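You operate a simulated robot arm through the tools that you are given. There is no shell and no other tool. Be economical: measure what you need, move in short steps, check, and stop when the job is done.

The job below is to be done with a simulated robot arm. You get a single attempt, and the scene is never put back.

## Task
Lower the magnet, lid the yellow plate, unclamp it and undock the fine bottle.
Fine: bottle on the pipette bench, plate left in the holder; push the feeder tray in, the green plate in it. Set down upright: fine bead bottle.
Where things are to end (x, y in the base frame): fine bead bottle within 0.06 m of [0.45, -0.27].

It is judged by the outcome, as a careful person would: the job done as asked, and still so three seconds after it is handed in. It fails if anything else is knocked over, pushed out of place, dropped, spilled or broken. Lids that push on must go on centred and level and be pressed home; caps that screw on are set level and turned clockwise until they are tight.

## Robot
A 6-joint arm with a two-finger parallel gripper, fixed in place. Base frame: the origin is at the foot of the arm, x ahead of it, y to its left, z up. Lengths are in m, angles in degrees, forces in N, time in s.
With the tool pointing down near the work surface it reaches from about 0.34 to 0.76 m from the base axis. Its first joint turns from -66.0 to 66.0 degrees. Payload 2.45 kg.
The tool frame sits at the grasp point between the pads (the TCP): z along the fingers, y along the line on which they close. The tips reach 0.024 m beyond it. The gripper opens to 0.068 m. The fingers are 0.017 m wide and 0.01 m thick; the gripper's body (0.04 by 0.07 m) begins 0.041 m behind the TCP.
Orientation is that of the tool frame in the base frame, as a unit quaternion [w, x, y, z]. With the fingers straight down and closing along the base's y, the tool's x points along the base's -x, its y along +y and its z along -z.

## Interface
- The arm moves only by the tool nudge_tool. Its argument "commands" is text: rows parted by semicolons, each of 6 numbers parted by spaces: the shift along the tool's x, y, z in mm, then the turn, a rotation vector about the tool's x, y, z in degrees. In form: tx ty tz ax ay az; .... A call has 1 to 10 rows; each row shifts and turns the commanded pose from where the row before left it, along the tool's axes as they then stand. "grip" is the closure in counts, from 0 (fully open) to 255 (shut), set as the call begins (left out, the last holds). A row lasts 0.2 s, in which the tool goes at most 0.05 m and 8.6 degrees; a call with a longer step from one row to the next is refused whole, and so is a gripper value outside its range. A pose out of reach is approached as far as the arm can. The call stops where the force on the tool passes 80 N (or 10 N more than at its start, if that is more) or the arm is blocked; 0.2 s more then pass. The fingers move at their own pace (about 0.108 m/s each) and stop on an object; they squeeze with about 28 N. The grip force told is the motor's: it shows also when the fingers shut on nothing. Time passes only in rows, and 0.2 s behind the last, so rows that do not move let the fingers close. It gives the time, the measured TCP pose, the force on the tool (base axes), the opening and the grip force at its end, in the units of the frame above (readings bear some noise), with the torque about the TCP (base axes, N m) and any sound that the robot's microphone picked up.
- Cameras (640 x 400 px; columns grow to the right, rows downward): "scene" is fixed at [0.1814, 0.4123, 1.4641]; the picture's right is [-0.76, -0.65, 0.00], its down [-0.40, 0.47, -0.79] and it looks along [0.51, -0.60, -0.62] (base axes); focal length 273 px, centre (320, 200). "wrist" rides on the gripper at [0.084, 0.011, -0.075] in the tool frame; the picture's right is [-0.13, 0.99, 0.00], its down [-0.60, -0.08, -0.79] and it looks along [-0.79, -0.10, 0.61] (tool axes); focal length 251 px, centre (320, 200). There is no depth. A picture from a camera that has moved, and an enlarged one, comes with that camera's place and axes in the base frame and with its lens. The place of the scene camera against the robot may be out by one fixed shift of up to 0.018 m in any direction.
- snapshot(camera): a new picture of that camera. No time passes.
- close_up(camera, box): a new picture of the part [left, top, right, bottom] of that camera's present view, enlarged. No time passes.
- close_job(): hands the job in; it is judged then, once.

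Work in short steps. Places have to be worked out from the pictures, the camera data and where the tool is seen: move nearer, look again, correct. Check each grasp and each placing, and mend what went wrong. You have 120 turns and 76 pictures in all, those below and enlarged ones among them. Open the gripper and draw the arm clear of the work before you hand the job in, unless the task says otherwise; then end with one line.

The tools are called as a command line: name --argument value ..., lists and objects as JSON in quotes. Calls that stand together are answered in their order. nudge_tool: Moves the arm, as the interface text tells. Its arguments: {"type":"object","properties":{"commands":{"type":"string"},"grip":{"type":"number"}},"required":["commands"]} The other tools are called the same way: snapshot (camera) takes a picture; close_up (camera, box) takes an enlarged picture of a part of a camera's view; close_job () hands the job in.

At the start:

```text
clock: 0.0
tool_pos: [0.3495, -0.2604, 1.2624]
tool_rot: [0.0, 0.0, 1.0, 0.0]
wrist_force: [0.5, -0.1, -0.5]
torque: [-0.01, -0.02, 0.0]
grip_width: 0.0678
grip_force: 0.1
```

scene: 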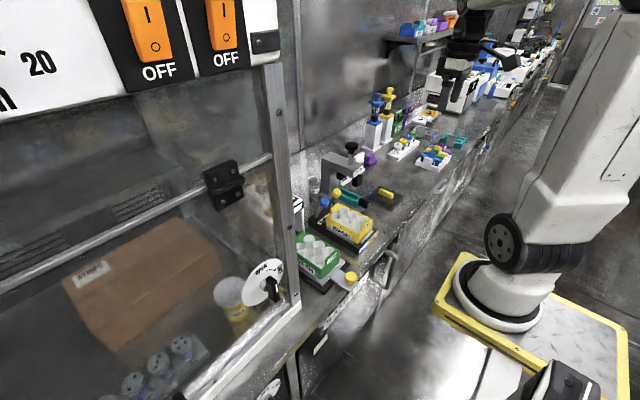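
wrist: 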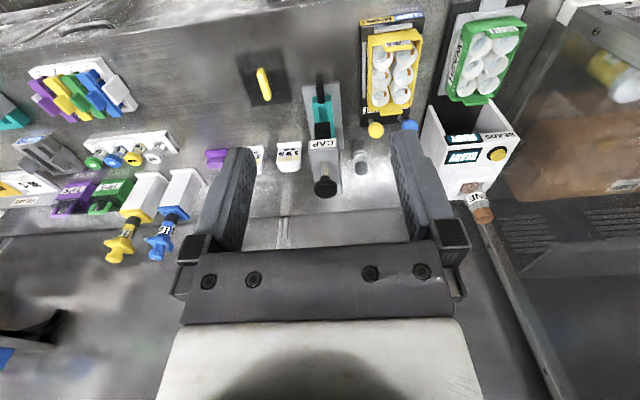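

The scene is crowded, so I start by enlarging both views to identify the parts.

close_up --camera "scene" --box '[270, 130, 430, 300]'

close_up --camera "wrist" --box '[340, 0, 540, 230]'

close_up --camera "wrist" --box '[190, 40, 380, 210]'

close_up --camera "wrist" --box '[0, 50, 220, 270]'

```text
2.35 times, centred on (350, 215) of scene
camera zoom: at [0.1814, 0.4123, 1.4641], right [-0.76, -0.65, 0.0], down [-0.4, 0.47, -0.79], along [0.51, -0.6, -0.62], focal length 643 px, centre (249, 165)
```

zoom: 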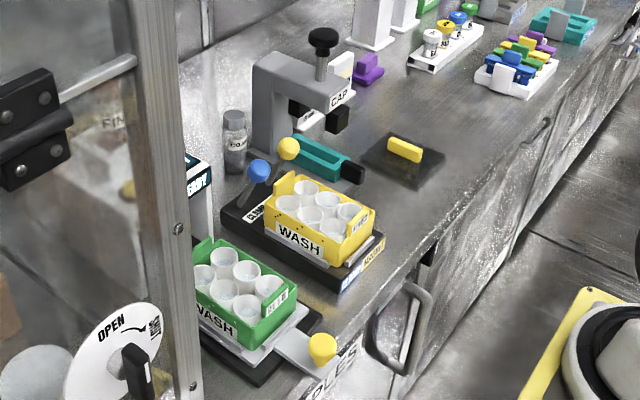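

```text
1.74 times, centred on (440, 115) of wrist
camera zoom: at [0.2655, -0.248, 1.3374], right [0.13, 0.99, 0.0], down [0.6, -0.08, 0.79], along [0.79, -0.1, -0.61], focal length 437 px, centre (111, 348)
```

zoom: 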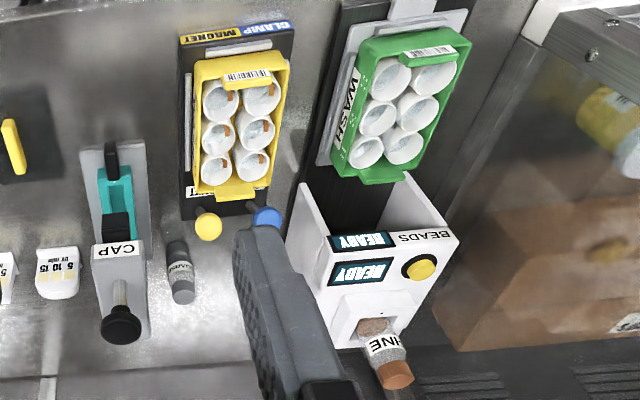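

```text
2.35 times, centred on (285, 125) of wrist
camera zoom: at [0.2655, -0.248, 1.3374], right [0.13, 0.99, 0.0], down [0.6, -0.08, 0.79], along [0.79, -0.1, -0.61], focal length 592 px, centre (402, 376)
```

zoom: 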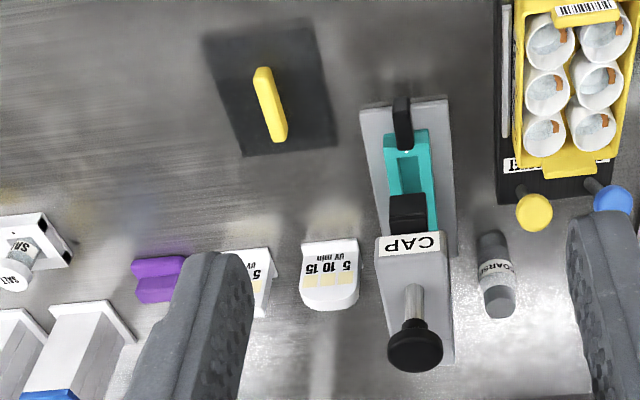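

```text
1.82 times, centred on (110, 160) of wrist
camera zoom: at [0.2655, -0.248, 1.3374], right [0.13, 0.99, 0.0], down [0.6, -0.08, 0.79], along [0.79, -0.1, -0.61], focal length 457 px, centre (702, 273)
```

zoom: 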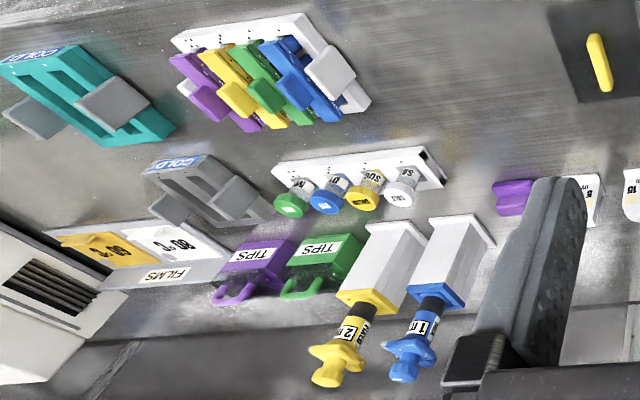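

The lid (dark, yellow handle) sits near (0.52,-0.39,0.84) and the two lever knobs near (0.6,-0.18/-0.11,0.92). I move closer in front of the plate holder to read its labels.

nudge_tool --commands "0 18 45 0 0 0;0 18 45 0 0 0;0 18 45 0 0 0;0 18 45 0 0 0;0 18 40 0 0 0;0 18 30 0 0 0" --grip 0

snapshot --camera "wrist"

snapshot --camera "scene"

```text
clock: 1.4
tool_pos: [0.3487, -0.1516, 1.0117]
tool_rot: [0.0, 0.0, 1.0, 0.0]
wrist_force: [-0.2, 0.3, -0.8]
torque: [-0.01, 0.0, -0.01]
grip_width: 0.0679
grip_force: 0.0
```

```text
69 pictures are left
camera wrist: at [0.2649, -0.1402, 1.0871], right [0.13, 0.99, 0.0], down [0.6, -0.08, 0.79], along [0.79, -0.1, -0.61], focal length 251 px, centre (320, 200)
```

wrist: 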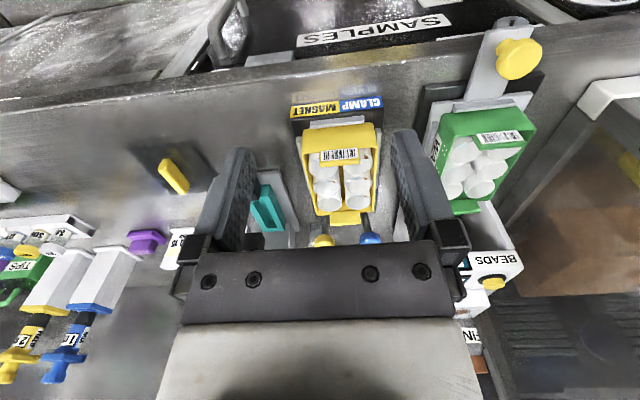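

```text
68 pictures are left
```

scene: 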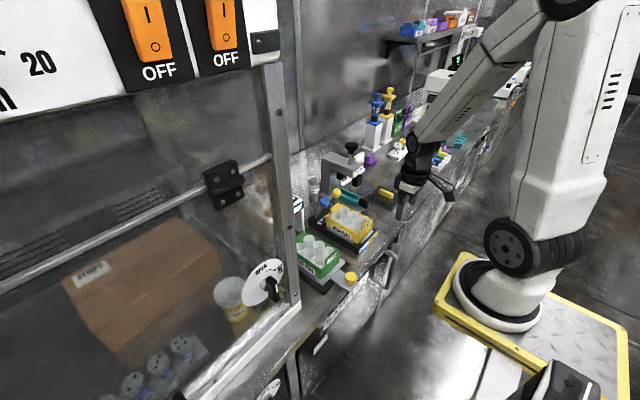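

The front labels say yellow = MAGNET and blue = CLAMP. I enlarge the holder for lever markings.

close_up --camera "wrist" --box '[270, 80, 410, 250]'

close_up --camera "scene" --box '[290, 170, 390, 300]'

close_up --camera "wrist" --box '[420, 10, 560, 230]'

```text
2.35 times, centred on (340, 165) of wrist
camera zoom: at [0.2649, -0.1402, 1.0871], right [0.13, 0.99, 0.0], down [0.6, -0.08, 0.79], along [0.79, -0.1, -0.61], focal length 592 px, centre (273, 282)
```

zoom: 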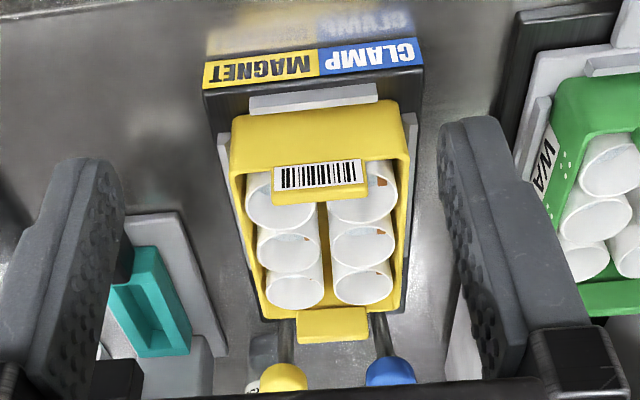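

```text
3.08 times, centred on (340, 235) of scene
camera zoom: at [0.1814, 0.4123, 1.4641], right [-0.76, -0.65, 0.0], down [-0.4, 0.47, -0.79], along [0.51, -0.6, -0.62], focal length 841 px, centre (258, 92)
```

zoom: 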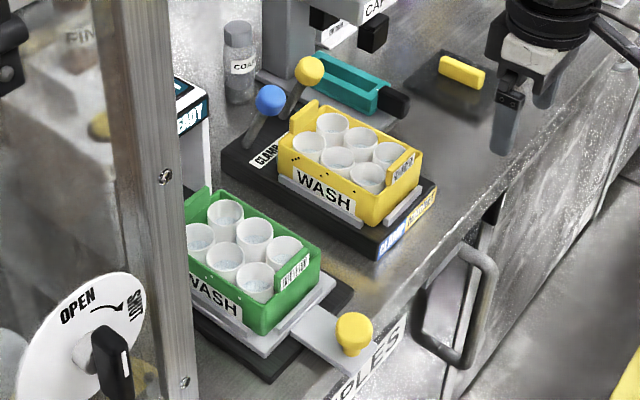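

```text
1.82 times, centred on (490, 120) of wrist
camera zoom: at [0.2649, -0.1402, 1.0871], right [0.13, 0.99, 0.0], down [0.6, -0.08, 0.79], along [0.79, -0.1, -0.61], focal length 457 px, centre (11, 346)
```

zoom: 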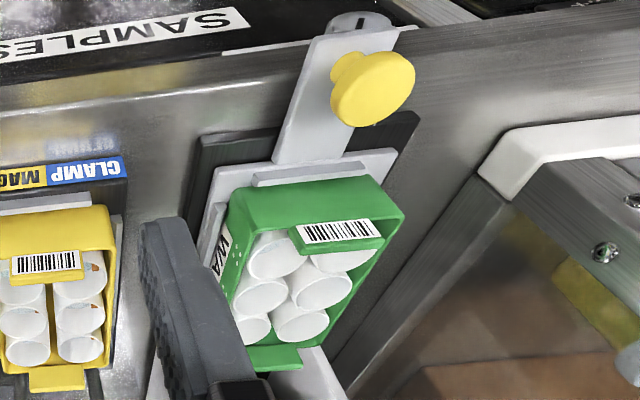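

I want to see the levers' base labels and the BEADS dock from above; I move up and forward.

nudge_tool --commands "-40 0 -20 0 0 0;-40 0 -20 0 0 0;-40 0 -20 0 0 0;-40 0 -20 0 0 0;-10 0 -10 0 0 0"

close_up --camera "wrist" --box '[220, 0, 420, 220]'

close_up --camera "wrist" --box '[380, 0, 640, 300]'

```text
clock: 2.6
tool_pos: [0.52, -0.1519, 1.1004]
tool_rot: [-0.001, 0.0, 1.0, -0.001]
wrist_force: [0.8, -0.2, -0.5]
torque: [0.0, 0.0, 0.04]
grip_width: 0.0683
grip_force: 0.1
```

```text
1.82 times, centred on (320, 110) of wrist
camera zoom: at [0.4353, -0.14, 1.1764], right [0.13, 0.99, 0.0], down [0.6, -0.08, 0.79], along [0.79, -0.1, -0.61], focal length 457 px, centre (320, 364)
```

zoom: 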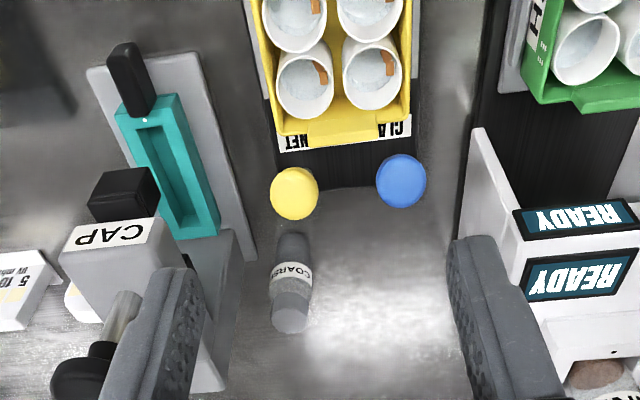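

```text
1.33 times, centred on (510, 150) of wrist
camera zoom: at [0.4353, -0.14, 1.1764], right [0.13, 0.99, 0.0], down [0.6, -0.08, 0.79], along [0.79, -0.1, -0.61], focal length 335 px, centre (67, 267)
```

zoom: 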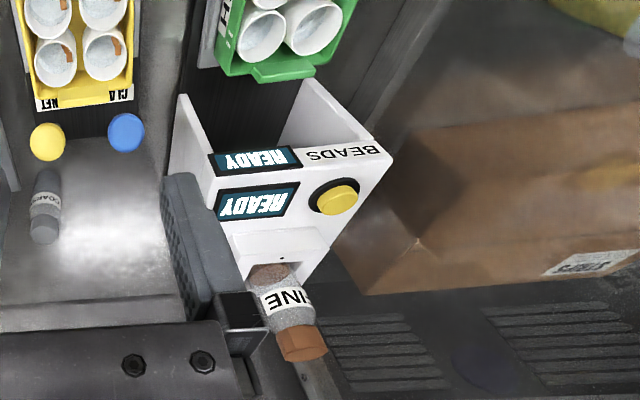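

I judge the yellow (magnet) knob at (0.604,-0.177,0.904), blue (clamp) at (0.603,-0.107,0.903), both tipped toward the plate, so their throw should be +x. I move above the yellow knob.

nudge_tool --commands "-21 -6 32 0 0 0;-21 -6 32 0 0 0;-21 -6 32 0 0 0;-21 -6 32 0 0 0" --grip 70

snapshot --camera "wrist"

```text
clock: 3.6
tool_pos: [0.6032, -0.1747, 0.9727]
tool_rot: [0.0, 0.0, 1.0, 0.0]
wrist_force: [0.5, 0.3, -0.1]
torque: [0.0, -0.02, 0.0]
grip_width: 0.0491
grip_force: 0.1
```

```text
62 pictures are left
camera wrist: at [0.5202, -0.1631, 1.0486], right [0.13, 0.99, 0.0], down [0.6, -0.08, 0.79], along [0.79, -0.1, -0.61], focal length 251 px, centre (320, 200)
```

wrist: 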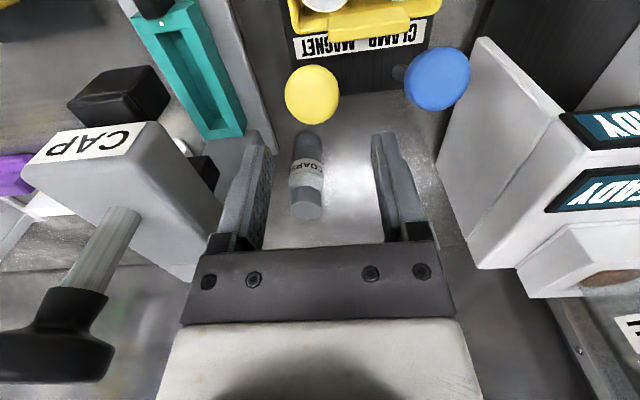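

The knob is at (0.6025,-0.178); I descend straddling it and close.

nudge_tool --commands "0 -3 30 0 0 0;0 0 25 0 0 0;0 0 14 0 0 0"

snapshot --camera "wrist"

```text
clock: 4.4
tool_pos: [0.6034, -0.1787, 0.9048]
tool_rot: [0.0, 0.0, 1.0, 0.0]
wrist_force: [0.1, 0.2, 0.7]
torque: [-0.01, 0.02, 0.02]
grip_width: 0.0492
grip_force: 0.0
```

```text
61 pictures are left
camera wrist: at [0.5203, -0.1674, 0.9805], right [0.13, 0.99, 0.0], down [0.6, -0.08, 0.79], along [0.79, -0.1, -0.61], focal length 251 px, centre (320, 200)
```

wrist: 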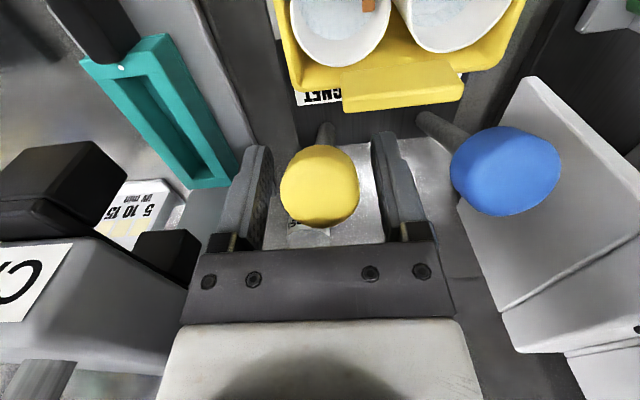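

The fingers straddle the yellow knob well. I close on it.

nudge_tool --commands "0 0 0 0 0 0;0 0 0 0 0 0;0 0 0 0 0 0" --grip 180

nudge_tool --commands "-4 0 0 0 0 0;-4 0 0 0 0 0;-4 0 0 0 0 0"

```text
clock: 5.2
tool_pos: [0.6054, -0.1772, 0.9043]
tool_rot: [0.0, 0.0, 1.0, 0.0]
wrist_force: [2.8, 13.8, 1.4]
torque: [-0.04, -0.13, -0.1]
grip_width: 0.0288
grip_force: 43.2
```

```text
clock: 6.0
tool_pos: [0.6149, -0.1779, 0.9046]
tool_rot: [-0.001, 0.0, 1.0, 0.002]
wrist_force: [-15.5, 17.7, 20.2]
torque: [-0.1, 0.67, -0.15]
grip_width: 0.0286
grip_force: 42.7
```

Knob gripped (28.6 mm) and moving; it pushes up, consistent with an arc rising. I continue with some lift.

nudge_tool --commands "-4 0 -2 0 0 0;-4 0 -1 0 0 0;-4 0 0 0 0 0"

snapshot --camera "wrist"

```text
clock: 6.8
tool_pos: [0.6297, -0.1812, 0.9084]
tool_rot: [0.005, 0.001, 1.0, -0.003]
wrist_force: [-0.5, -0.2, -0.2]
torque: [0.0, -0.02, -0.03]
grip_width: 0.02
grip_force: 0.0
```

```text
60 pictures are left
camera wrist: at [0.5451, -0.1694, 0.9839], right [0.13, 0.99, 0.0], down [0.6, -0.08, 0.8], along [0.79, -0.11, -0.6], focal length 251 px, centre (320, 200)
```

wrist: 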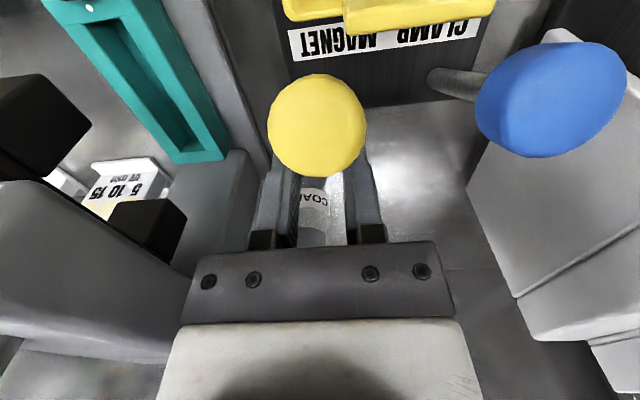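

It slipped and the knob went back to about (0.602,-0.177). The lever leans ~20° toward the plate, so I will instead push from the plate side with closed fingers; first go up and over.

nudge_tool --commands "0 0 -30 0 0 0;0 0 -30 0 0 0;28 0 0 0 0 0;28 0 0 0 0 0;0 0 0 0 0 0" --grip 255

snapshot --camera "wrist"

```text
clock: 8.0
tool_pos: [0.5708, -0.1798, 0.9675]
tool_rot: [-0.001, 0.0, 1.0, 0.0]
wrist_force: [1.0, 0.1, -0.2]
torque: [0.0, -0.01, -0.01]
grip_width: 0.0
grip_force: 23.2
```

```text
59 pictures are left
camera wrist: at [0.4872, -0.1675, 1.0444], right [0.13, 0.99, 0.0], down [0.6, -0.08, 0.79], along [0.79, -0.1, -0.61], focal length 251 px, centre (320, 200)
```

wrist: 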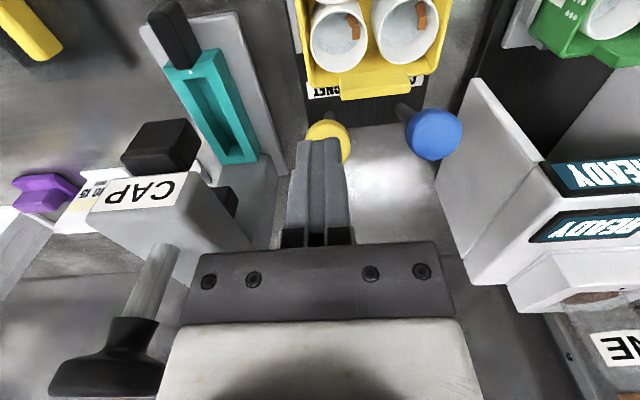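

I descend in the gap beside the plate tab, to a tip height of about 0.893.

nudge_tool --commands "-3 -1 20 0 0 0;0 0 20 0 0 0;0 0 11 0 0 0"

nudge_tool --commands "-5 0 0 0 0 0;-5 0 0 0 0 0;-5 0 0 0 0 0"

```text
clock: 8.6
tool_pos: [0.5746, -0.1806, 0.9429]
tool_rot: [0.001, -0.001, 1.0, 0.0]
wrist_force: [-15.2, 8.1, 28.1]
torque: [0.29, 0.12, 0.07]
grip_width: 0.0
grip_force: 23.6
stopped in row 3: the force on the tool passed its limit at 115 N (the readings are from after the stop); the commanded pose is now the measured one
```

```text
clock: 9.4
tool_pos: [0.5926, -0.1806, 0.9509]
tool_rot: [0.007, -0.001, 1.0, -0.002]
wrist_force: [-4.6, 7.1, 15.5]
torque: [0.19, -0.02, 0.09]
grip_width: 0.0003
grip_force: 23.7
stopped in row 3: the force on the tool passed its limit at 81 N (the readings are from after the stop); the commanded pose is now the measured one
```

The tips hit something at z≈0.919. I lift and look.

nudge_tool --commands "0 0 -30 0 0 0;0 0 -20 0 0 0;40 0 -10 0 0 0;40 0 0 0 0 0"

snapshot --camera "wrist"

close_up --camera "scene" --box '[290, 170, 390, 260]'

```text
clock: 10.4
tool_pos: [0.5108, -0.1818, 1.0083]
tool_rot: [0.006, 0.0, 1.0, -0.003]
wrist_force: [-0.3, 0.0, 0.5]
torque: [-0.01, 0.01, 0.02]
grip_width: 0.0
grip_force: 23.0
```

```text
58 pictures are left
camera wrist: at [0.4255, -0.169, 1.0836], right [0.13, 0.99, 0.0], down [0.59, -0.08, 0.8], along [0.79, -0.1, -0.6], focal length 251 px, centre (320, 200)
```

wrist: 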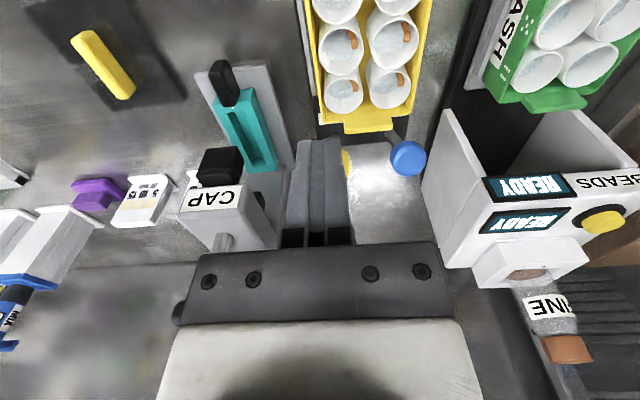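

```text
4.44 times, centred on (340, 215) of scene
camera zoom: at [0.1814, 0.4123, 1.4641], right [-0.76, -0.65, 0.0], down [-0.4, 0.47, -0.79], along [0.51, -0.6, -0.62], focal length 1215 px, centre (231, 133)
```

zoom: 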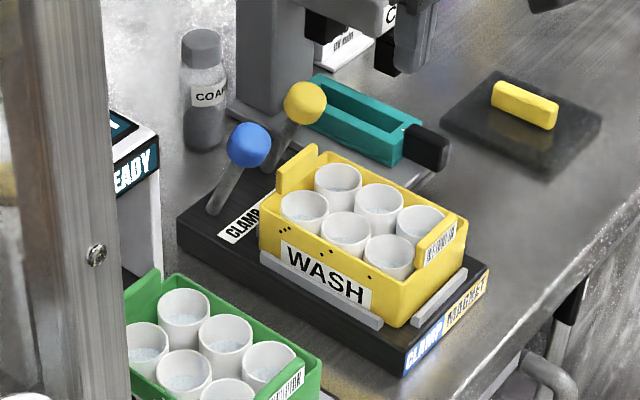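

The contact data show the finger landed on the knob's front shoulder; the scene view gives the lever foot at about (0.638, -0.177, 0.824), so a pull must follow an arc of 0.088 m radius. I re-grip from above and pull along that arc.

nudge_tool --commands "0 0 0 -0.34 0.69 0;-30 2 0 0 0 0;-30 2 20 0 0 0;-29 0 28 0 0 0;0 0 0 0 0 0" --grip 70

snapshot --camera "wrist"

```text
clock: 11.6
tool_pos: [0.6024, -0.1765, 0.9613]
tool_rot: [0.0, 0.001, 1.0, 0.003]
wrist_force: [-0.7, -0.8, 0.9]
torque: [0.0, 0.03, 0.0]
grip_width: 0.0491
grip_force: 0.1
```

```text
56 pictures are left
camera wrist: at [0.5169, -0.1641, 1.0365], right [0.13, 0.99, 0.0], down [0.6, -0.08, 0.79], along [0.79, -0.1, -0.61], focal length 251 px, centre (320, 200)
```

wrist: 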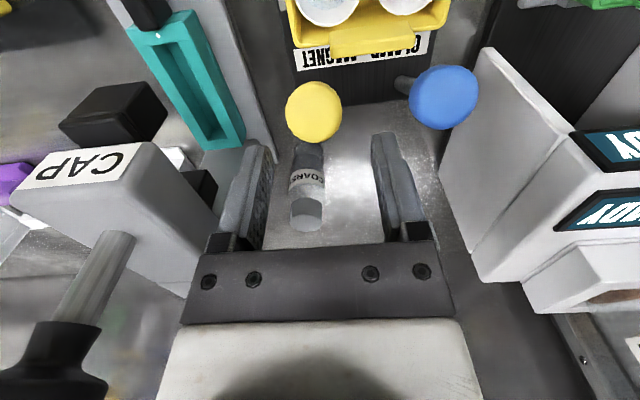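

Knob confirmed at (0.603,-0.178). I descend and clamp it fully.

nudge_tool --commands "0 -1 30 0 0 0;0 0 26 0 0 0;0 0 0 0 0 0"

nudge_tool --commands "0 0 0 0 0 0;0 0 0 0 0 0;0 0 0 0 0 0" --grip 255

nudge_tool --commands "-3.7 0 -1.5 0 0 0;-3.7 0 -1.4 0 0 0;-3.7 0 -1.2 0 0 0;-3.8 0 -1 0 0 0"

```text
clock: 12.4
tool_pos: [0.6012, -0.1758, 0.9046]
tool_rot: [0.0, 0.001, 1.0, 0.002]
wrist_force: [0.0, 0.3, 0.1]
torque: [0.02, -0.01, 0.01]
grip_width: 0.0495
grip_force: 0.1
```

```text
clock: 13.2
tool_pos: [0.5988, -0.1779, 0.9053]
tool_rot: [0.0, 0.0, 1.0, 0.0]
wrist_force: [2.5, -13.6, -6.3]
torque: [0.08, 0.04, 0.07]
grip_width: 0.0289
grip_force: 42.9
```

```text
clock: 14.2
tool_pos: [0.6141, -0.1777, 0.9098]
tool_rot: [-0.002, -0.001, 1.0, 0.001]
wrist_force: [-15.4, -14.9, -4.4]
torque: [0.13, 1.12, 0.03]
grip_width: 0.0286
grip_force: 43.3
```

The knob follows but twists in the pads; I turn the tool with the lever while continuing along the arc.

nudge_tool --commands "0 0 0 0 4 0;0 0 0 0 4 0;-3.5 0 -1.2 0 3 0;-3.5 0 -1.4 0 2.5 0"

snapshot --camera "wrist"

```text
clock: 15.2
tool_pos: [0.6252, -0.1783, 0.9117]
tool_rot: [-0.114, -0.001, 0.993, 0.001]
wrist_force: [15.1, -10.1, -11.2]
torque: [0.1, -1.1, 0.12]
grip_width: 0.0289
grip_force: 43.3
```

```text
55 pictures are left
camera wrist: at [0.5603, -0.1661, 1.005], right [0.12, 0.99, -0.03], down [0.77, -0.08, 0.64], along [0.63, -0.1, -0.77], focal length 251 px, centre (320, 200)
```

wrist: 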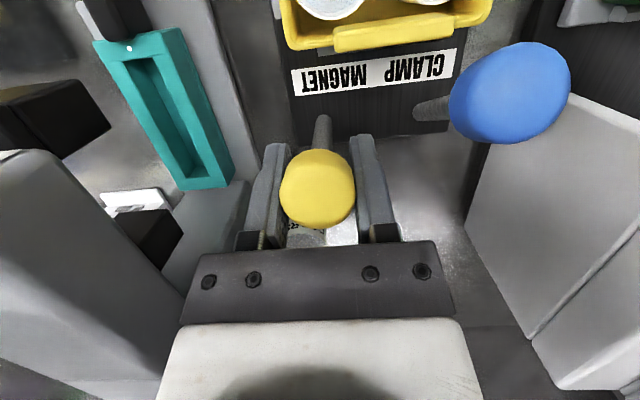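

The lever is following (knob now at x≈0.625), and it now pulls forward. I continue translating.

nudge_tool --commands "-3.8 0 0 0 0 0;-3.8 0 0.3 0 0 0;-3.8 0 0.3 0 1 0;-3.8 0 0.4 0 2 0"

nudge_tool --commands "-3.8 0 0.4 0 2.5 0;-3.8 0 0.4 0 2.5 0;-3.8 0 0.4 0 2.5 0"

```text
clock: 16.2
tool_pos: [0.6383, -0.1772, 0.9102]
tool_rot: [-0.14, -0.001, 0.99, 0.001]
wrist_force: [-7.7, -4.7, 30.4]
torque: [0.08, 0.86, 0.0]
grip_width: 0.0287
grip_force: 43.0
```

```text
clock: 17.0
tool_pos: [0.6496, -0.178, 0.9067]
tool_rot: [-0.204, -0.001, 0.979, 0.0]
wrist_force: [0.6, -1.7, 34.8]
torque: [0.08, 0.73, -0.07]
grip_width: 0.0288
grip_force: 42.7
```

It is still moving but I am pressing down; I correct to a more level path.

nudge_tool --commands "-3 0 -3 0 0 0;-3.6 0 -1.5 0 2 0;-3.6 0 -1.2 0 2 0;-3.6 0 -1 0 2 0"

snapshot --camera "wrist"

```text
clock: 18.0
tool_pos: [0.6511, -0.1772, 0.9052]
tool_rot: [-0.255, 0.001, 0.967, -0.001]
wrist_force: [16.9, -28.7, 3.7]
torque: [0.39, -1.02, 0.09]
grip_width: 0.0293
grip_force: 43.2
out of reach, approached as far as the arm can: row 4
```

```text
54 pictures are left
camera wrist: at [0.616, -0.1656, 1.0122], right [0.11, 0.99, -0.07], down [0.92, -0.08, 0.39], along [0.38, -0.1, -0.92], focal length 251 px, centre (320, 200)
```

wrist: 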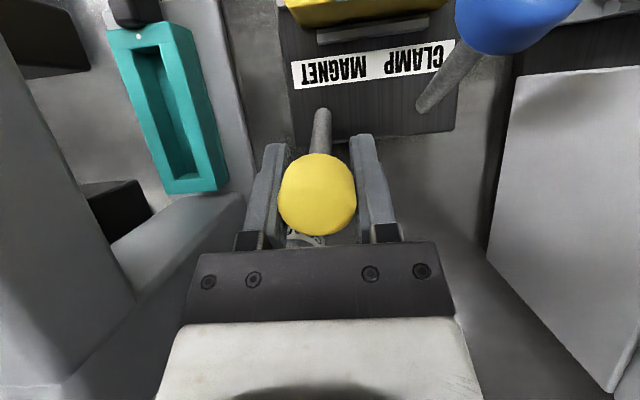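

The lever is now past vertical (foot x≈0.627, knob 0.651), but my tilt is at the reach limit. I turn back the tilt and push on to find the stop.

nudge_tool --commands "0 0 0 0 -5 0;0 0 0 0 -5 0;0 0 0 0 -5 0;0 0 0 0 0 0"

nudge_tool --commands "-3.6 0 -1 0 0 0;-3.6 0 -1 0 0 0;0 0 0 0 0 0"

```text
clock: 19.0
tool_pos: [0.6498, -0.178, 0.9049]
tool_rot: [-0.13, 0.001, 0.992, -0.001]
wrist_force: [-11.1, -27.5, 15.3]
torque: [0.29, 1.11, 0.13]
grip_width: 0.029
grip_force: 43.2
```

```text
clock: 19.8
tool_pos: [0.6575, -0.1789, 0.9031]
tool_rot: [-0.132, 0.001, 0.991, 0.001]
wrist_force: [-9.5, -26.7, -2.5]
torque: [0.23, 0.7, 0.15]
grip_width: 0.0291
grip_force: 42.7
```

Still moving without a stop. I continue, easing sideways.

nudge_tool --commands "-3.6 -1 0.8 0 0 0;-3.6 -0.5 0.8 0 0 0;-3.6 0 0.8 0 0 0;0 0 0 0 0 0"

snapshot --camera "wrist"

```text
clock: 20.8
tool_pos: [0.668, -0.1777, 0.8991]
tool_rot: [-0.13, 0.0, 0.991, 0.0]
wrist_force: [-8.7, -20.5, 6.9]
torque: [0.23, 0.88, 0.1]
grip_width: 0.0283
grip_force: 43.1
```

```text
53 pictures are left
camera wrist: at [0.606, -0.1659, 0.995], right [0.13, 0.99, -0.03], down [0.79, -0.08, 0.61], along [0.6, -0.1, -0.79], focal length 251 px, centre (320, 200)
```

wrist: 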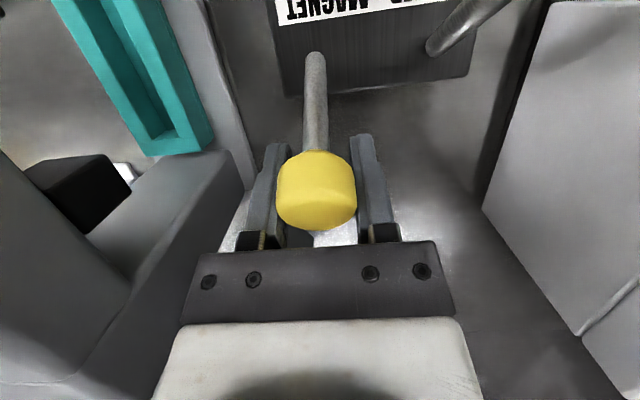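

Lever now ~29° back with steady low resistance. I proceed a little further along the descending arc.

nudge_tool --commands "-3.8 -0.5 1.1 0 0 0;-3.7 0 1.3 0 0 0;0 0 0 0 0 0"

close_up --camera "scene" --box '[290, 150, 390, 250]'

```text
clock: 21.6
tool_pos: [0.6741, -0.1746, 0.8944]
tool_rot: [-0.129, -0.001, 0.992, 0.002]
wrist_force: [1.8, 1.1, -0.5]
torque: [0.0, 0.02, 0.05]
grip_width: 0.0
grip_force: 23.5
```

```text
4.00 times, centred on (340, 200) of scene
camera zoom: at [0.1815, 0.4123, 1.4641], right [-0.76, -0.65, 0.0], down [-0.4, 0.47, -0.79], along [0.51, -0.6, -0.62], focal length 1094 px, centre (240, 200)
```

zoom: 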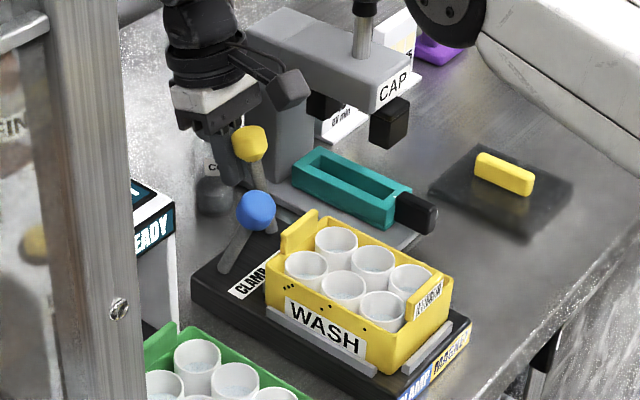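

The pads slipped off near the end, likely at the lever's stop (knob ≈ (0.668,-0.177,0.90), mirrored from the start). I look from the wrist.

snapshot --camera "wrist"

```text
51 pictures are left
camera wrist: at [0.6134, -0.1631, 0.9895], right [0.12, 0.99, -0.03], down [0.79, -0.08, 0.61], along [0.6, -0.1, -0.79], focal length 251 px, centre (320, 200)
```

wrist: 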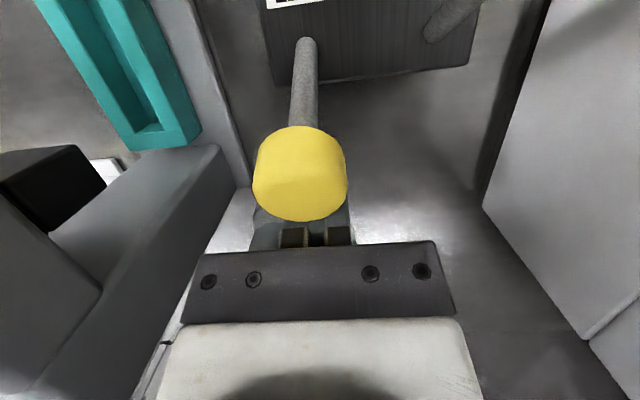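

Fingers are closed behind the knob; I lift straight up clear and remove the tilt.

nudge_tool --commands "7.5 0 -29 0 0 0;7.5 0 -29 0 0 0;10 0 0 0 -5 0;10 0 0 0 -5 0;10 0 -10 0 -4.8 0" --grip 90

snapshot --camera "wrist"

```text
clock: 22.8
tool_pos: [0.6457, -0.1755, 0.9704]
tool_rot: [0.0, 0.0, 1.0, 0.001]
wrist_force: [0.4, 0.0, -0.5]
torque: [-0.01, 0.0, -0.01]
grip_width: 0.0442
grip_force: 0.2
```

```text
50 pictures are left
camera wrist: at [0.5626, -0.1645, 1.0462], right [0.13, 0.99, 0.0], down [0.61, -0.08, 0.79], along [0.79, -0.1, -0.61], focal length 251 px, centre (320, 200)
```

wrist: 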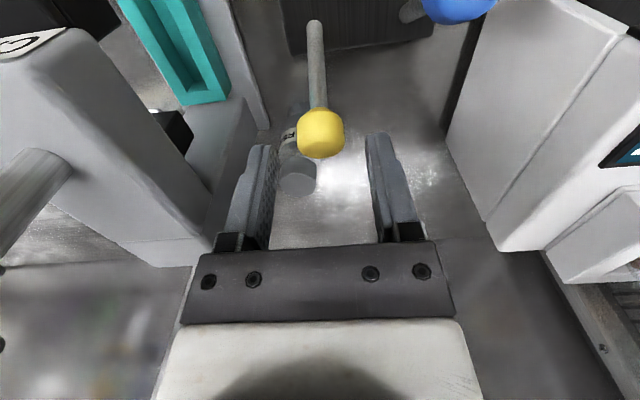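

The lever rests leaning ~30° back. I verify it is at its stop by a gentle push with closed fingers.

nudge_tool --commands "8 -2 0 0 0 0;0 0 20 0 0 0;0 0 20 0 0 0;0 0 18 0 0 0" --grip 255

nudge_tool --commands "-5 0 0 0 0 0;-4 0 0 0 0 0;-3 0 0 0 0 0;-3 0 0 0 0 0"

```text
clock: 23.8
tool_pos: [0.6364, -0.1777, 0.9125]
tool_rot: [-0.003, 0.0, 1.0, 0.002]
wrist_force: [-13.3, -0.1, 15.2]
torque: [-0.02, 0.2, 0.01]
grip_width: 0.0001
grip_force: 23.6
```

```text
clock: 24.4
tool_pos: [0.638, -0.1783, 0.911]
tool_rot: [-0.019, 0.0, 1.0, 0.006]
wrist_force: [-24.0, 3.1, 19.7]
torque: [0.16, 0.39, -0.04]
grip_width: 0.0
grip_force: 23.6
stopped in row 3: the force on the tool passed its limit at 83 N (the readings are from after the stop); the commanded pose is now the measured one
```

The lever doesn't yield at 80 N: it is at its end stop, magnet lowered. Next the lid: handle lies along x, centre about (0.519,-0.396,0.83). I retreat up and over to look at it closely.

nudge_tool --commands "0 0 -40 0 0 0;0 0 -40 0 0 0;0 0 -40 0 0 0;45 -10 -10 0 0 0;45 -15 0 0 0 0;45 -15 0 0 0 0;30 -40 0 0 0 0;0 -45 0 0 0 0;0 -45 20 0 0 0;0 -45 20 0 0 0" --grip 70

snapshot --camera "wrist"

```text
clock: 26.6
tool_pos: [0.4796, -0.3933, 1.0051]
tool_rot: [-0.015, -0.001, 1.0, 0.003]
wrist_force: [1.0, -0.1, 0.4]
torque: [-0.01, -0.01, 0.01]
grip_width: 0.0492
grip_force: 0.0
```

```text
49 pictures are left
camera wrist: at [0.3973, -0.3827, 1.0836], right [0.13, 0.99, 0.0], down [0.63, -0.08, 0.77], along [0.77, -0.1, -0.63], focal length 251 px, centre (320, 200)
```

wrist: 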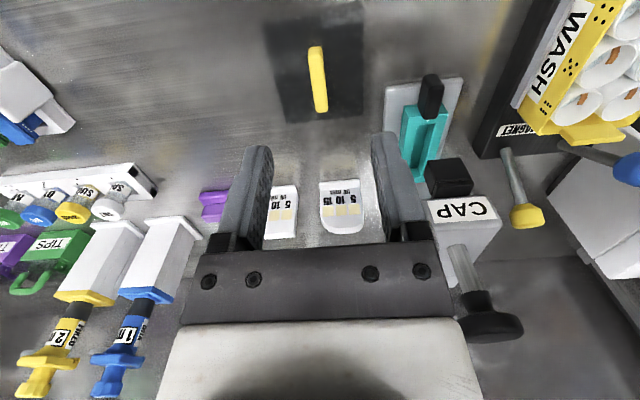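

The lid is about 0.11 m square centred near (0.517,-0.404), handle along x. I correct the tool tilt and move above it for a closer view.

nudge_tool --commands "0 0 0 0.34 -1.7 0;-19 -5 25 0 0 0;-19 -4 30 0 0 0;0 0 30 0 0 0;0 0 0 0 0 0" --grip 90

snapshot --camera "wrist"

close_up --camera "scene" --box '[330, 160, 430, 250]'

```text
clock: 27.8
tool_pos: [0.5155, -0.4023, 0.9191]
tool_rot: [0.0, -0.001, 1.0, 0.0]
wrist_force: [0.2, -0.6, -0.3]
torque: [0.03, -0.01, -0.02]
grip_width: 0.0441
grip_force: 0.1
```

```text
48 pictures are left
camera wrist: at [0.4325, -0.3906, 0.9956], right [0.13, 0.99, 0.0], down [0.6, -0.08, 0.79], along [0.79, -0.1, -0.61], focal length 251 px, centre (320, 200)
```

wrist: 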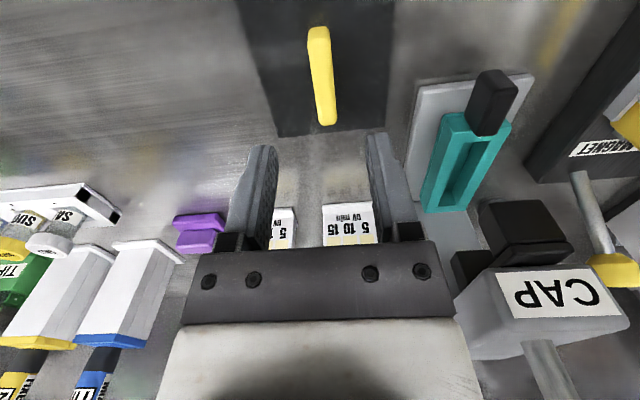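

```text
4.44 times, centred on (380, 205) of scene
camera zoom: at [0.1814, 0.4123, 1.4641], right [-0.76, -0.65, 0.0], down [-0.4, 0.47, -0.79], along [0.51, -0.6, -0.62], focal length 1215 px, centre (53, 178)
```

zoom: 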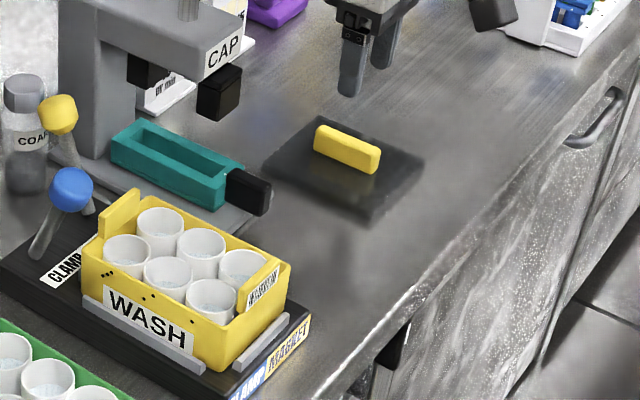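

Handle measured: x 0.484–0.548, y −0.399, top z≈0.837. I zoom in on the lid and plate to judge how the lid seats.

close_up --camera "wrist" --box '[220, 0, 420, 145]'

close_up --camera "scene" --box '[335, 195, 405, 245]'

```text
2.76 times, centred on (320, 72) of wrist
camera zoom: at [0.4325, -0.3906, 0.9956], right [0.13, 0.99, 0.0], down [0.6, -0.08, 0.79], along [0.79, -0.1, -0.61], focal length 694 px, centre (320, 552)
```

zoom: 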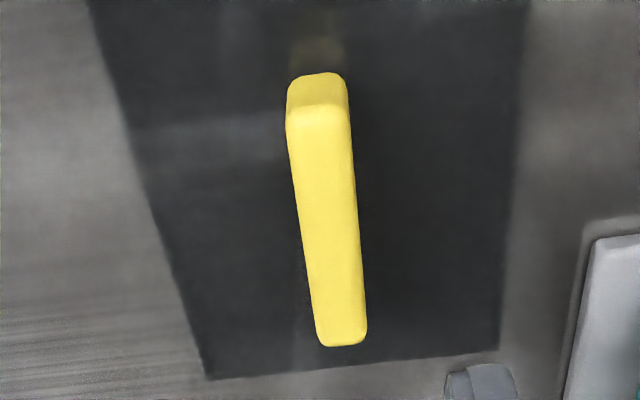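

```text
8.00 times, centred on (370, 220) of scene
camera zoom: at [0.1814, 0.4123, 1.4641], right [-0.76, -0.65, 0.0], down [-0.4, 0.47, -0.79], along [0.51, -0.6, -0.62], focal length 2187 px, centre (-80, 40)
```

zoom: 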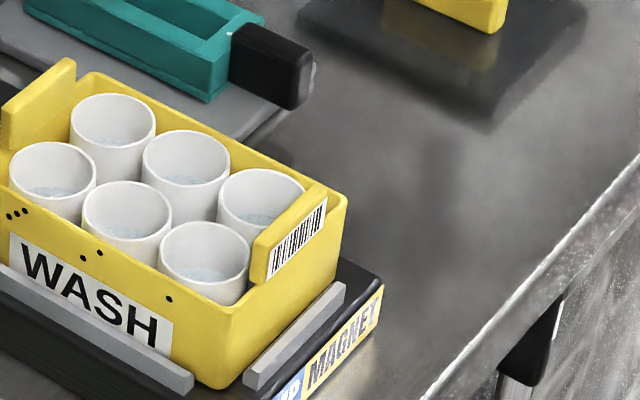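

Lid ≈0.112×0.093 m, centred under its handle at (0.516,-0.399); plate centre ≈(0.516,-0.142), same orientation. I descend so the tips straddle the handle.

nudge_tool --commands "0 3 30 0 0 0;0 0 25 0 0 0;0 0 13 0 0 0"

snapshot --camera "wrist"

```text
clock: 28.6
tool_pos: [0.5177, -0.3987, 0.8506]
tool_rot: [-0.001, -0.001, 1.0, 0.001]
wrist_force: [-0.5, 0.5, 0.5]
torque: [0.03, 0.03, 0.01]
grip_width: 0.0438
grip_force: 0.0
```

```text
44 pictures are left
camera wrist: at [0.4329, -0.3876, 0.9265], right [0.13, 0.99, 0.0], down [0.6, -0.08, 0.79], along [0.79, -0.1, -0.61], focal length 251 px, centre (320, 200)
```

wrist: 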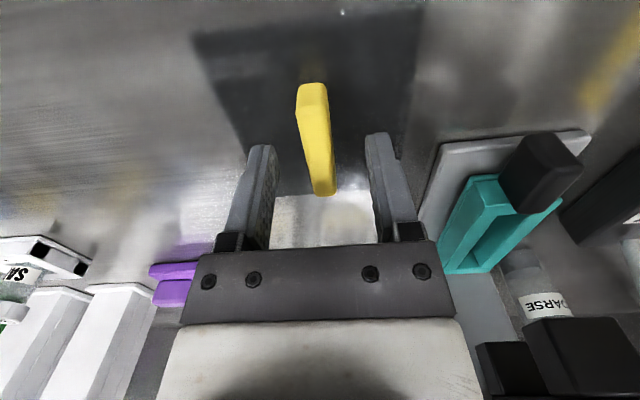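

The handle lies between the fingers. I lower a few mm, then close.

nudge_tool --commands "2 0 2 0 0 0;0 0 2 0 0 0;0 0 0 0 0 0"

nudge_tool --commands "0 0 0 0 0 0;0 0 0 0 0 0;0 0 0 0 0 0;0 0 0 0 0 0" --grip 255

```text
clock: 29.4
tool_pos: [0.515, -0.4002, 0.8467]
tool_rot: [-0.001, -0.001, 1.0, 0.002]
wrist_force: [0.4, -0.1, 0.6]
torque: [-0.03, 0.01, 0.02]
grip_width: 0.0439
grip_force: 0.1
```

```text
clock: 30.4
tool_pos: [0.515, -0.399, 0.8472]
tool_rot: [0.0, -0.001, 1.0, 0.001]
wrist_force: [-0.2, -0.4, -0.1]
torque: [-0.03, -0.01, -0.03]
grip_width: 0.0129
grip_force: 27.7
```

Handle gripped (12.9 mm). I lift and check.

nudge_tool --commands "0 0 -10 0 0 0;0 0 -30 0 0 0;0 0 -35 0 0 0;0 0 -35 0 0 0;0 0 0 0 0 0"

snapshot --camera "wrist"

close_up --camera "scene" --box '[310, 130, 430, 250]'

```text
clock: 31.6
tool_pos: [0.5154, -0.3989, 0.9577]
tool_rot: [0.0, 0.0, 1.0, 0.001]
wrist_force: [-0.3, 0.1, 0.2]
torque: [0.01, 0.02, 0.01]
grip_width: 0.0128
grip_force: 27.8
```

```text
43 pictures are left
camera wrist: at [0.4307, -0.3878, 1.034], right [0.13, 0.99, 0.0], down [0.61, -0.08, 0.79], along [0.79, -0.1, -0.61], focal length 251 px, centre (320, 200)
```

wrist: 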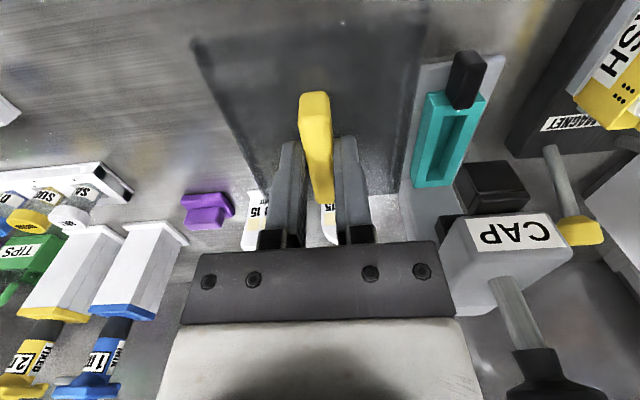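

```text
3.33 times, centred on (370, 190) of scene
camera zoom: at [0.1814, 0.4123, 1.4641], right [-0.76, -0.65, 0.0], down [-0.4, 0.47, -0.79], along [0.51, -0.6, -0.62], focal length 911 px, centre (153, 233)
```

zoom: 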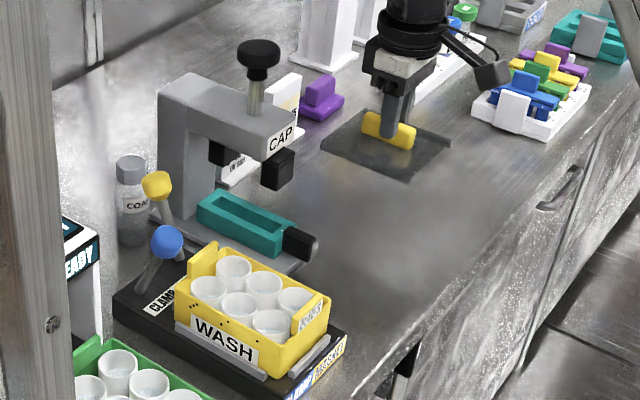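

The lid is held level. I go up and back, stopping where the plate is visible beside the lid to measure it precisely.

nudge_tool --commands "20 0 -30 0 0 0;25 0 -30 0 0 0;25 10 -30 0 0 0;15 30 -10 0 0 0;0 40 0 0 0 0;0 25 0 0 0 0;0 0 0 0 0 0"

close_up --camera "wrist" --box '[360, 40, 560, 190]'

```text
clock: 33.2
tool_pos: [0.4289, -0.2941, 1.0568]
tool_rot: [-0.001, 0.0, 1.0, 0.001]
wrist_force: [0.8, -0.5, -0.6]
torque: [0.0, 0.0, -0.02]
grip_width: 0.0129
grip_force: 28.3
```

```text
2.67 times, centred on (460, 115) of wrist
camera zoom: at [0.3452, -0.2831, 1.133], right [0.13, 0.99, 0.0], down [0.6, -0.08, 0.79], along [0.79, -0.1, -0.61], focal length 670 px, centre (-53, 427)
```

zoom: 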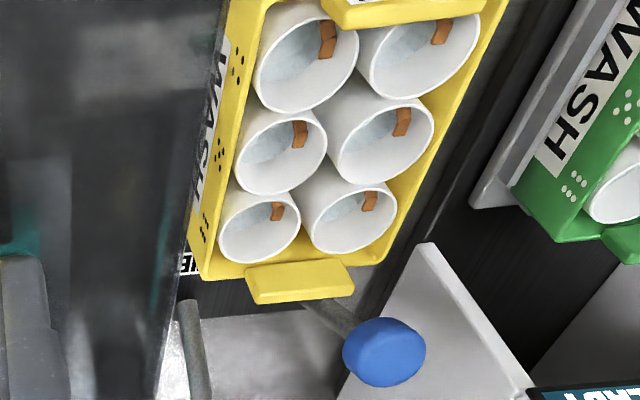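

I need the front tab as well.

close_up --camera "wrist" --box '[400, 0, 560, 150]'

```text
2.67 times, centred on (480, 75) of wrist
camera zoom: at [0.3452, -0.2831, 1.133], right [0.13, 0.99, 0.0], down [0.6, -0.08, 0.79], along [0.79, -0.1, -0.61], focal length 670 px, centre (-107, 533)
```

zoom: 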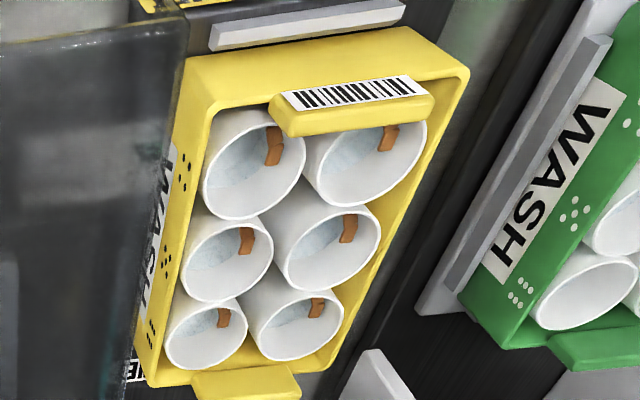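

Plate rim measured: x 0.456–0.577, y −0.185…−0.1035, z 0.874, end tabs at x≈0.460 and 0.573, centre (0.5165,−0.144). I bring the lid over it at hover height.

nudge_tool --commands "0 37 0 0 0 0;0 37 0 0 0 0;0 37 0 0 0 0;0 38 0 0 0 0;-30 0 20 0 0 0;-30 0 30 0 0 0;-28 0 30 0 0 0;0 0 25 0 0 0;0 0 0 0 0 0"

snapshot --camera "wrist"

close_up --camera "scene" --box '[300, 170, 400, 260]'

```text
clock: 35.2
tool_pos: [0.5192, -0.1467, 0.952]
tool_rot: [-0.001, -0.001, 1.0, 0.001]
wrist_force: [0.5, -0.1, -0.6]
torque: [-0.02, 0.01, 0.05]
grip_width: 0.0127
grip_force: 27.9
```

```text
39 pictures are left
camera wrist: at [0.4335, -0.1343, 1.0285], right [0.13, 0.99, 0.0], down [0.6, -0.08, 0.79], along [0.79, -0.1, -0.61], focal length 251 px, centre (320, 200)
```

wrist: 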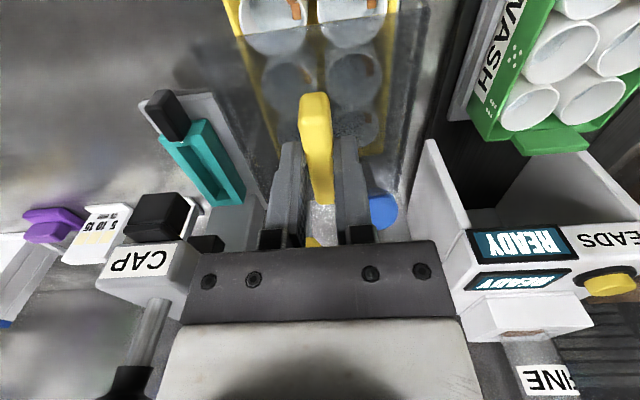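

```text
4.44 times, centred on (350, 215) of scene
camera zoom: at [0.1814, 0.4123, 1.4641], right [-0.76, -0.65, 0.0], down [-0.4, 0.47, -0.79], along [0.51, -0.6, -0.62], focal length 1215 px, centre (187, 133)
```

zoom: 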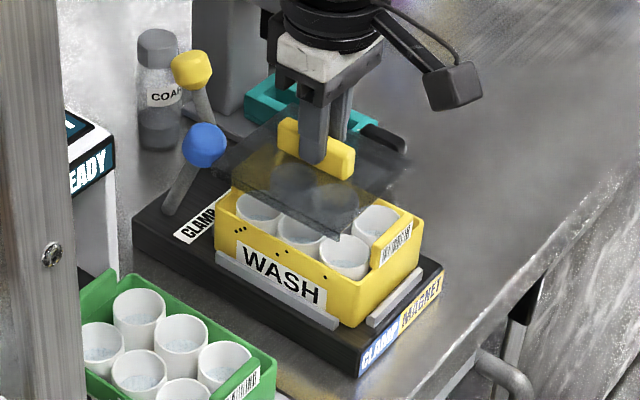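

Hover looks right. I fine-adjust (−1.7 mm x, +1.5 mm y) and lower toward the rim slowly.

nudge_tool --commands "1.5 1.5 5 0 0 0;0 0 10 0 0 0;0 0 8 0 0 0;0 0 0 0 0 0"

close_up --camera "scene" --box '[315, 190, 385, 250]'

snapshot --camera "wrist"

```text
clock: 36.2
tool_pos: [0.5163, -0.1445, 0.9305]
tool_rot: [0.001, 0.0, 1.0, 0.001]
wrist_force: [-2.2, 0.4, 14.6]
torque: [0.01, -0.78, 0.04]
grip_width: 0.0125
grip_force: 28.0
```

```text
6.67 times, centred on (350, 220) of scene
camera zoom: at [0.1811, 0.4124, 1.4641], right [-0.76, -0.65, 0.0], down [-0.4, 0.47, -0.79], along [0.51, -0.6, -0.62], focal length 1823 px, centre (120, 67)
```

zoom: 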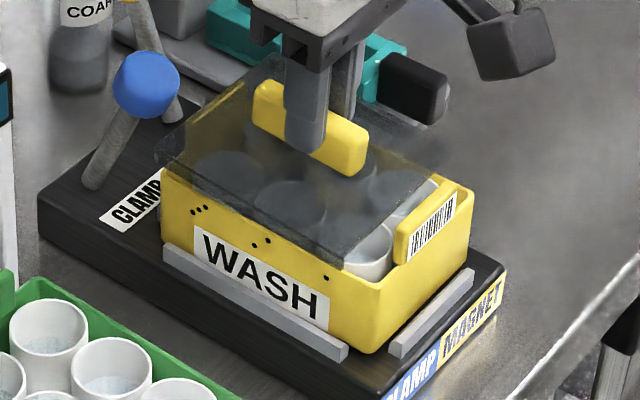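

```text
36 pictures are left
camera wrist: at [0.4322, -0.1324, 1.0061], right [0.13, 0.99, 0.0], down [0.6, -0.08, 0.79], along [0.79, -0.1, -0.61], focal length 251 px, centre (320, 200)
```

wrist: 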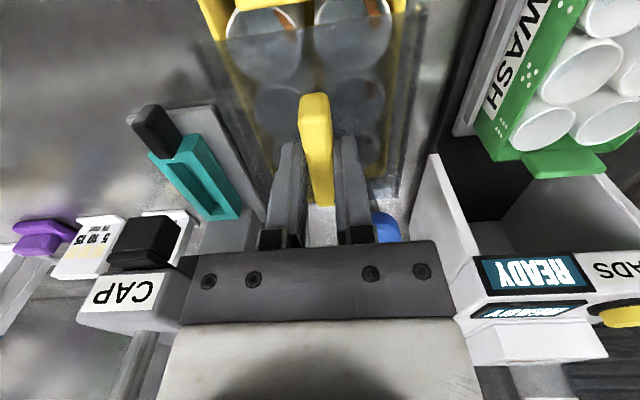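

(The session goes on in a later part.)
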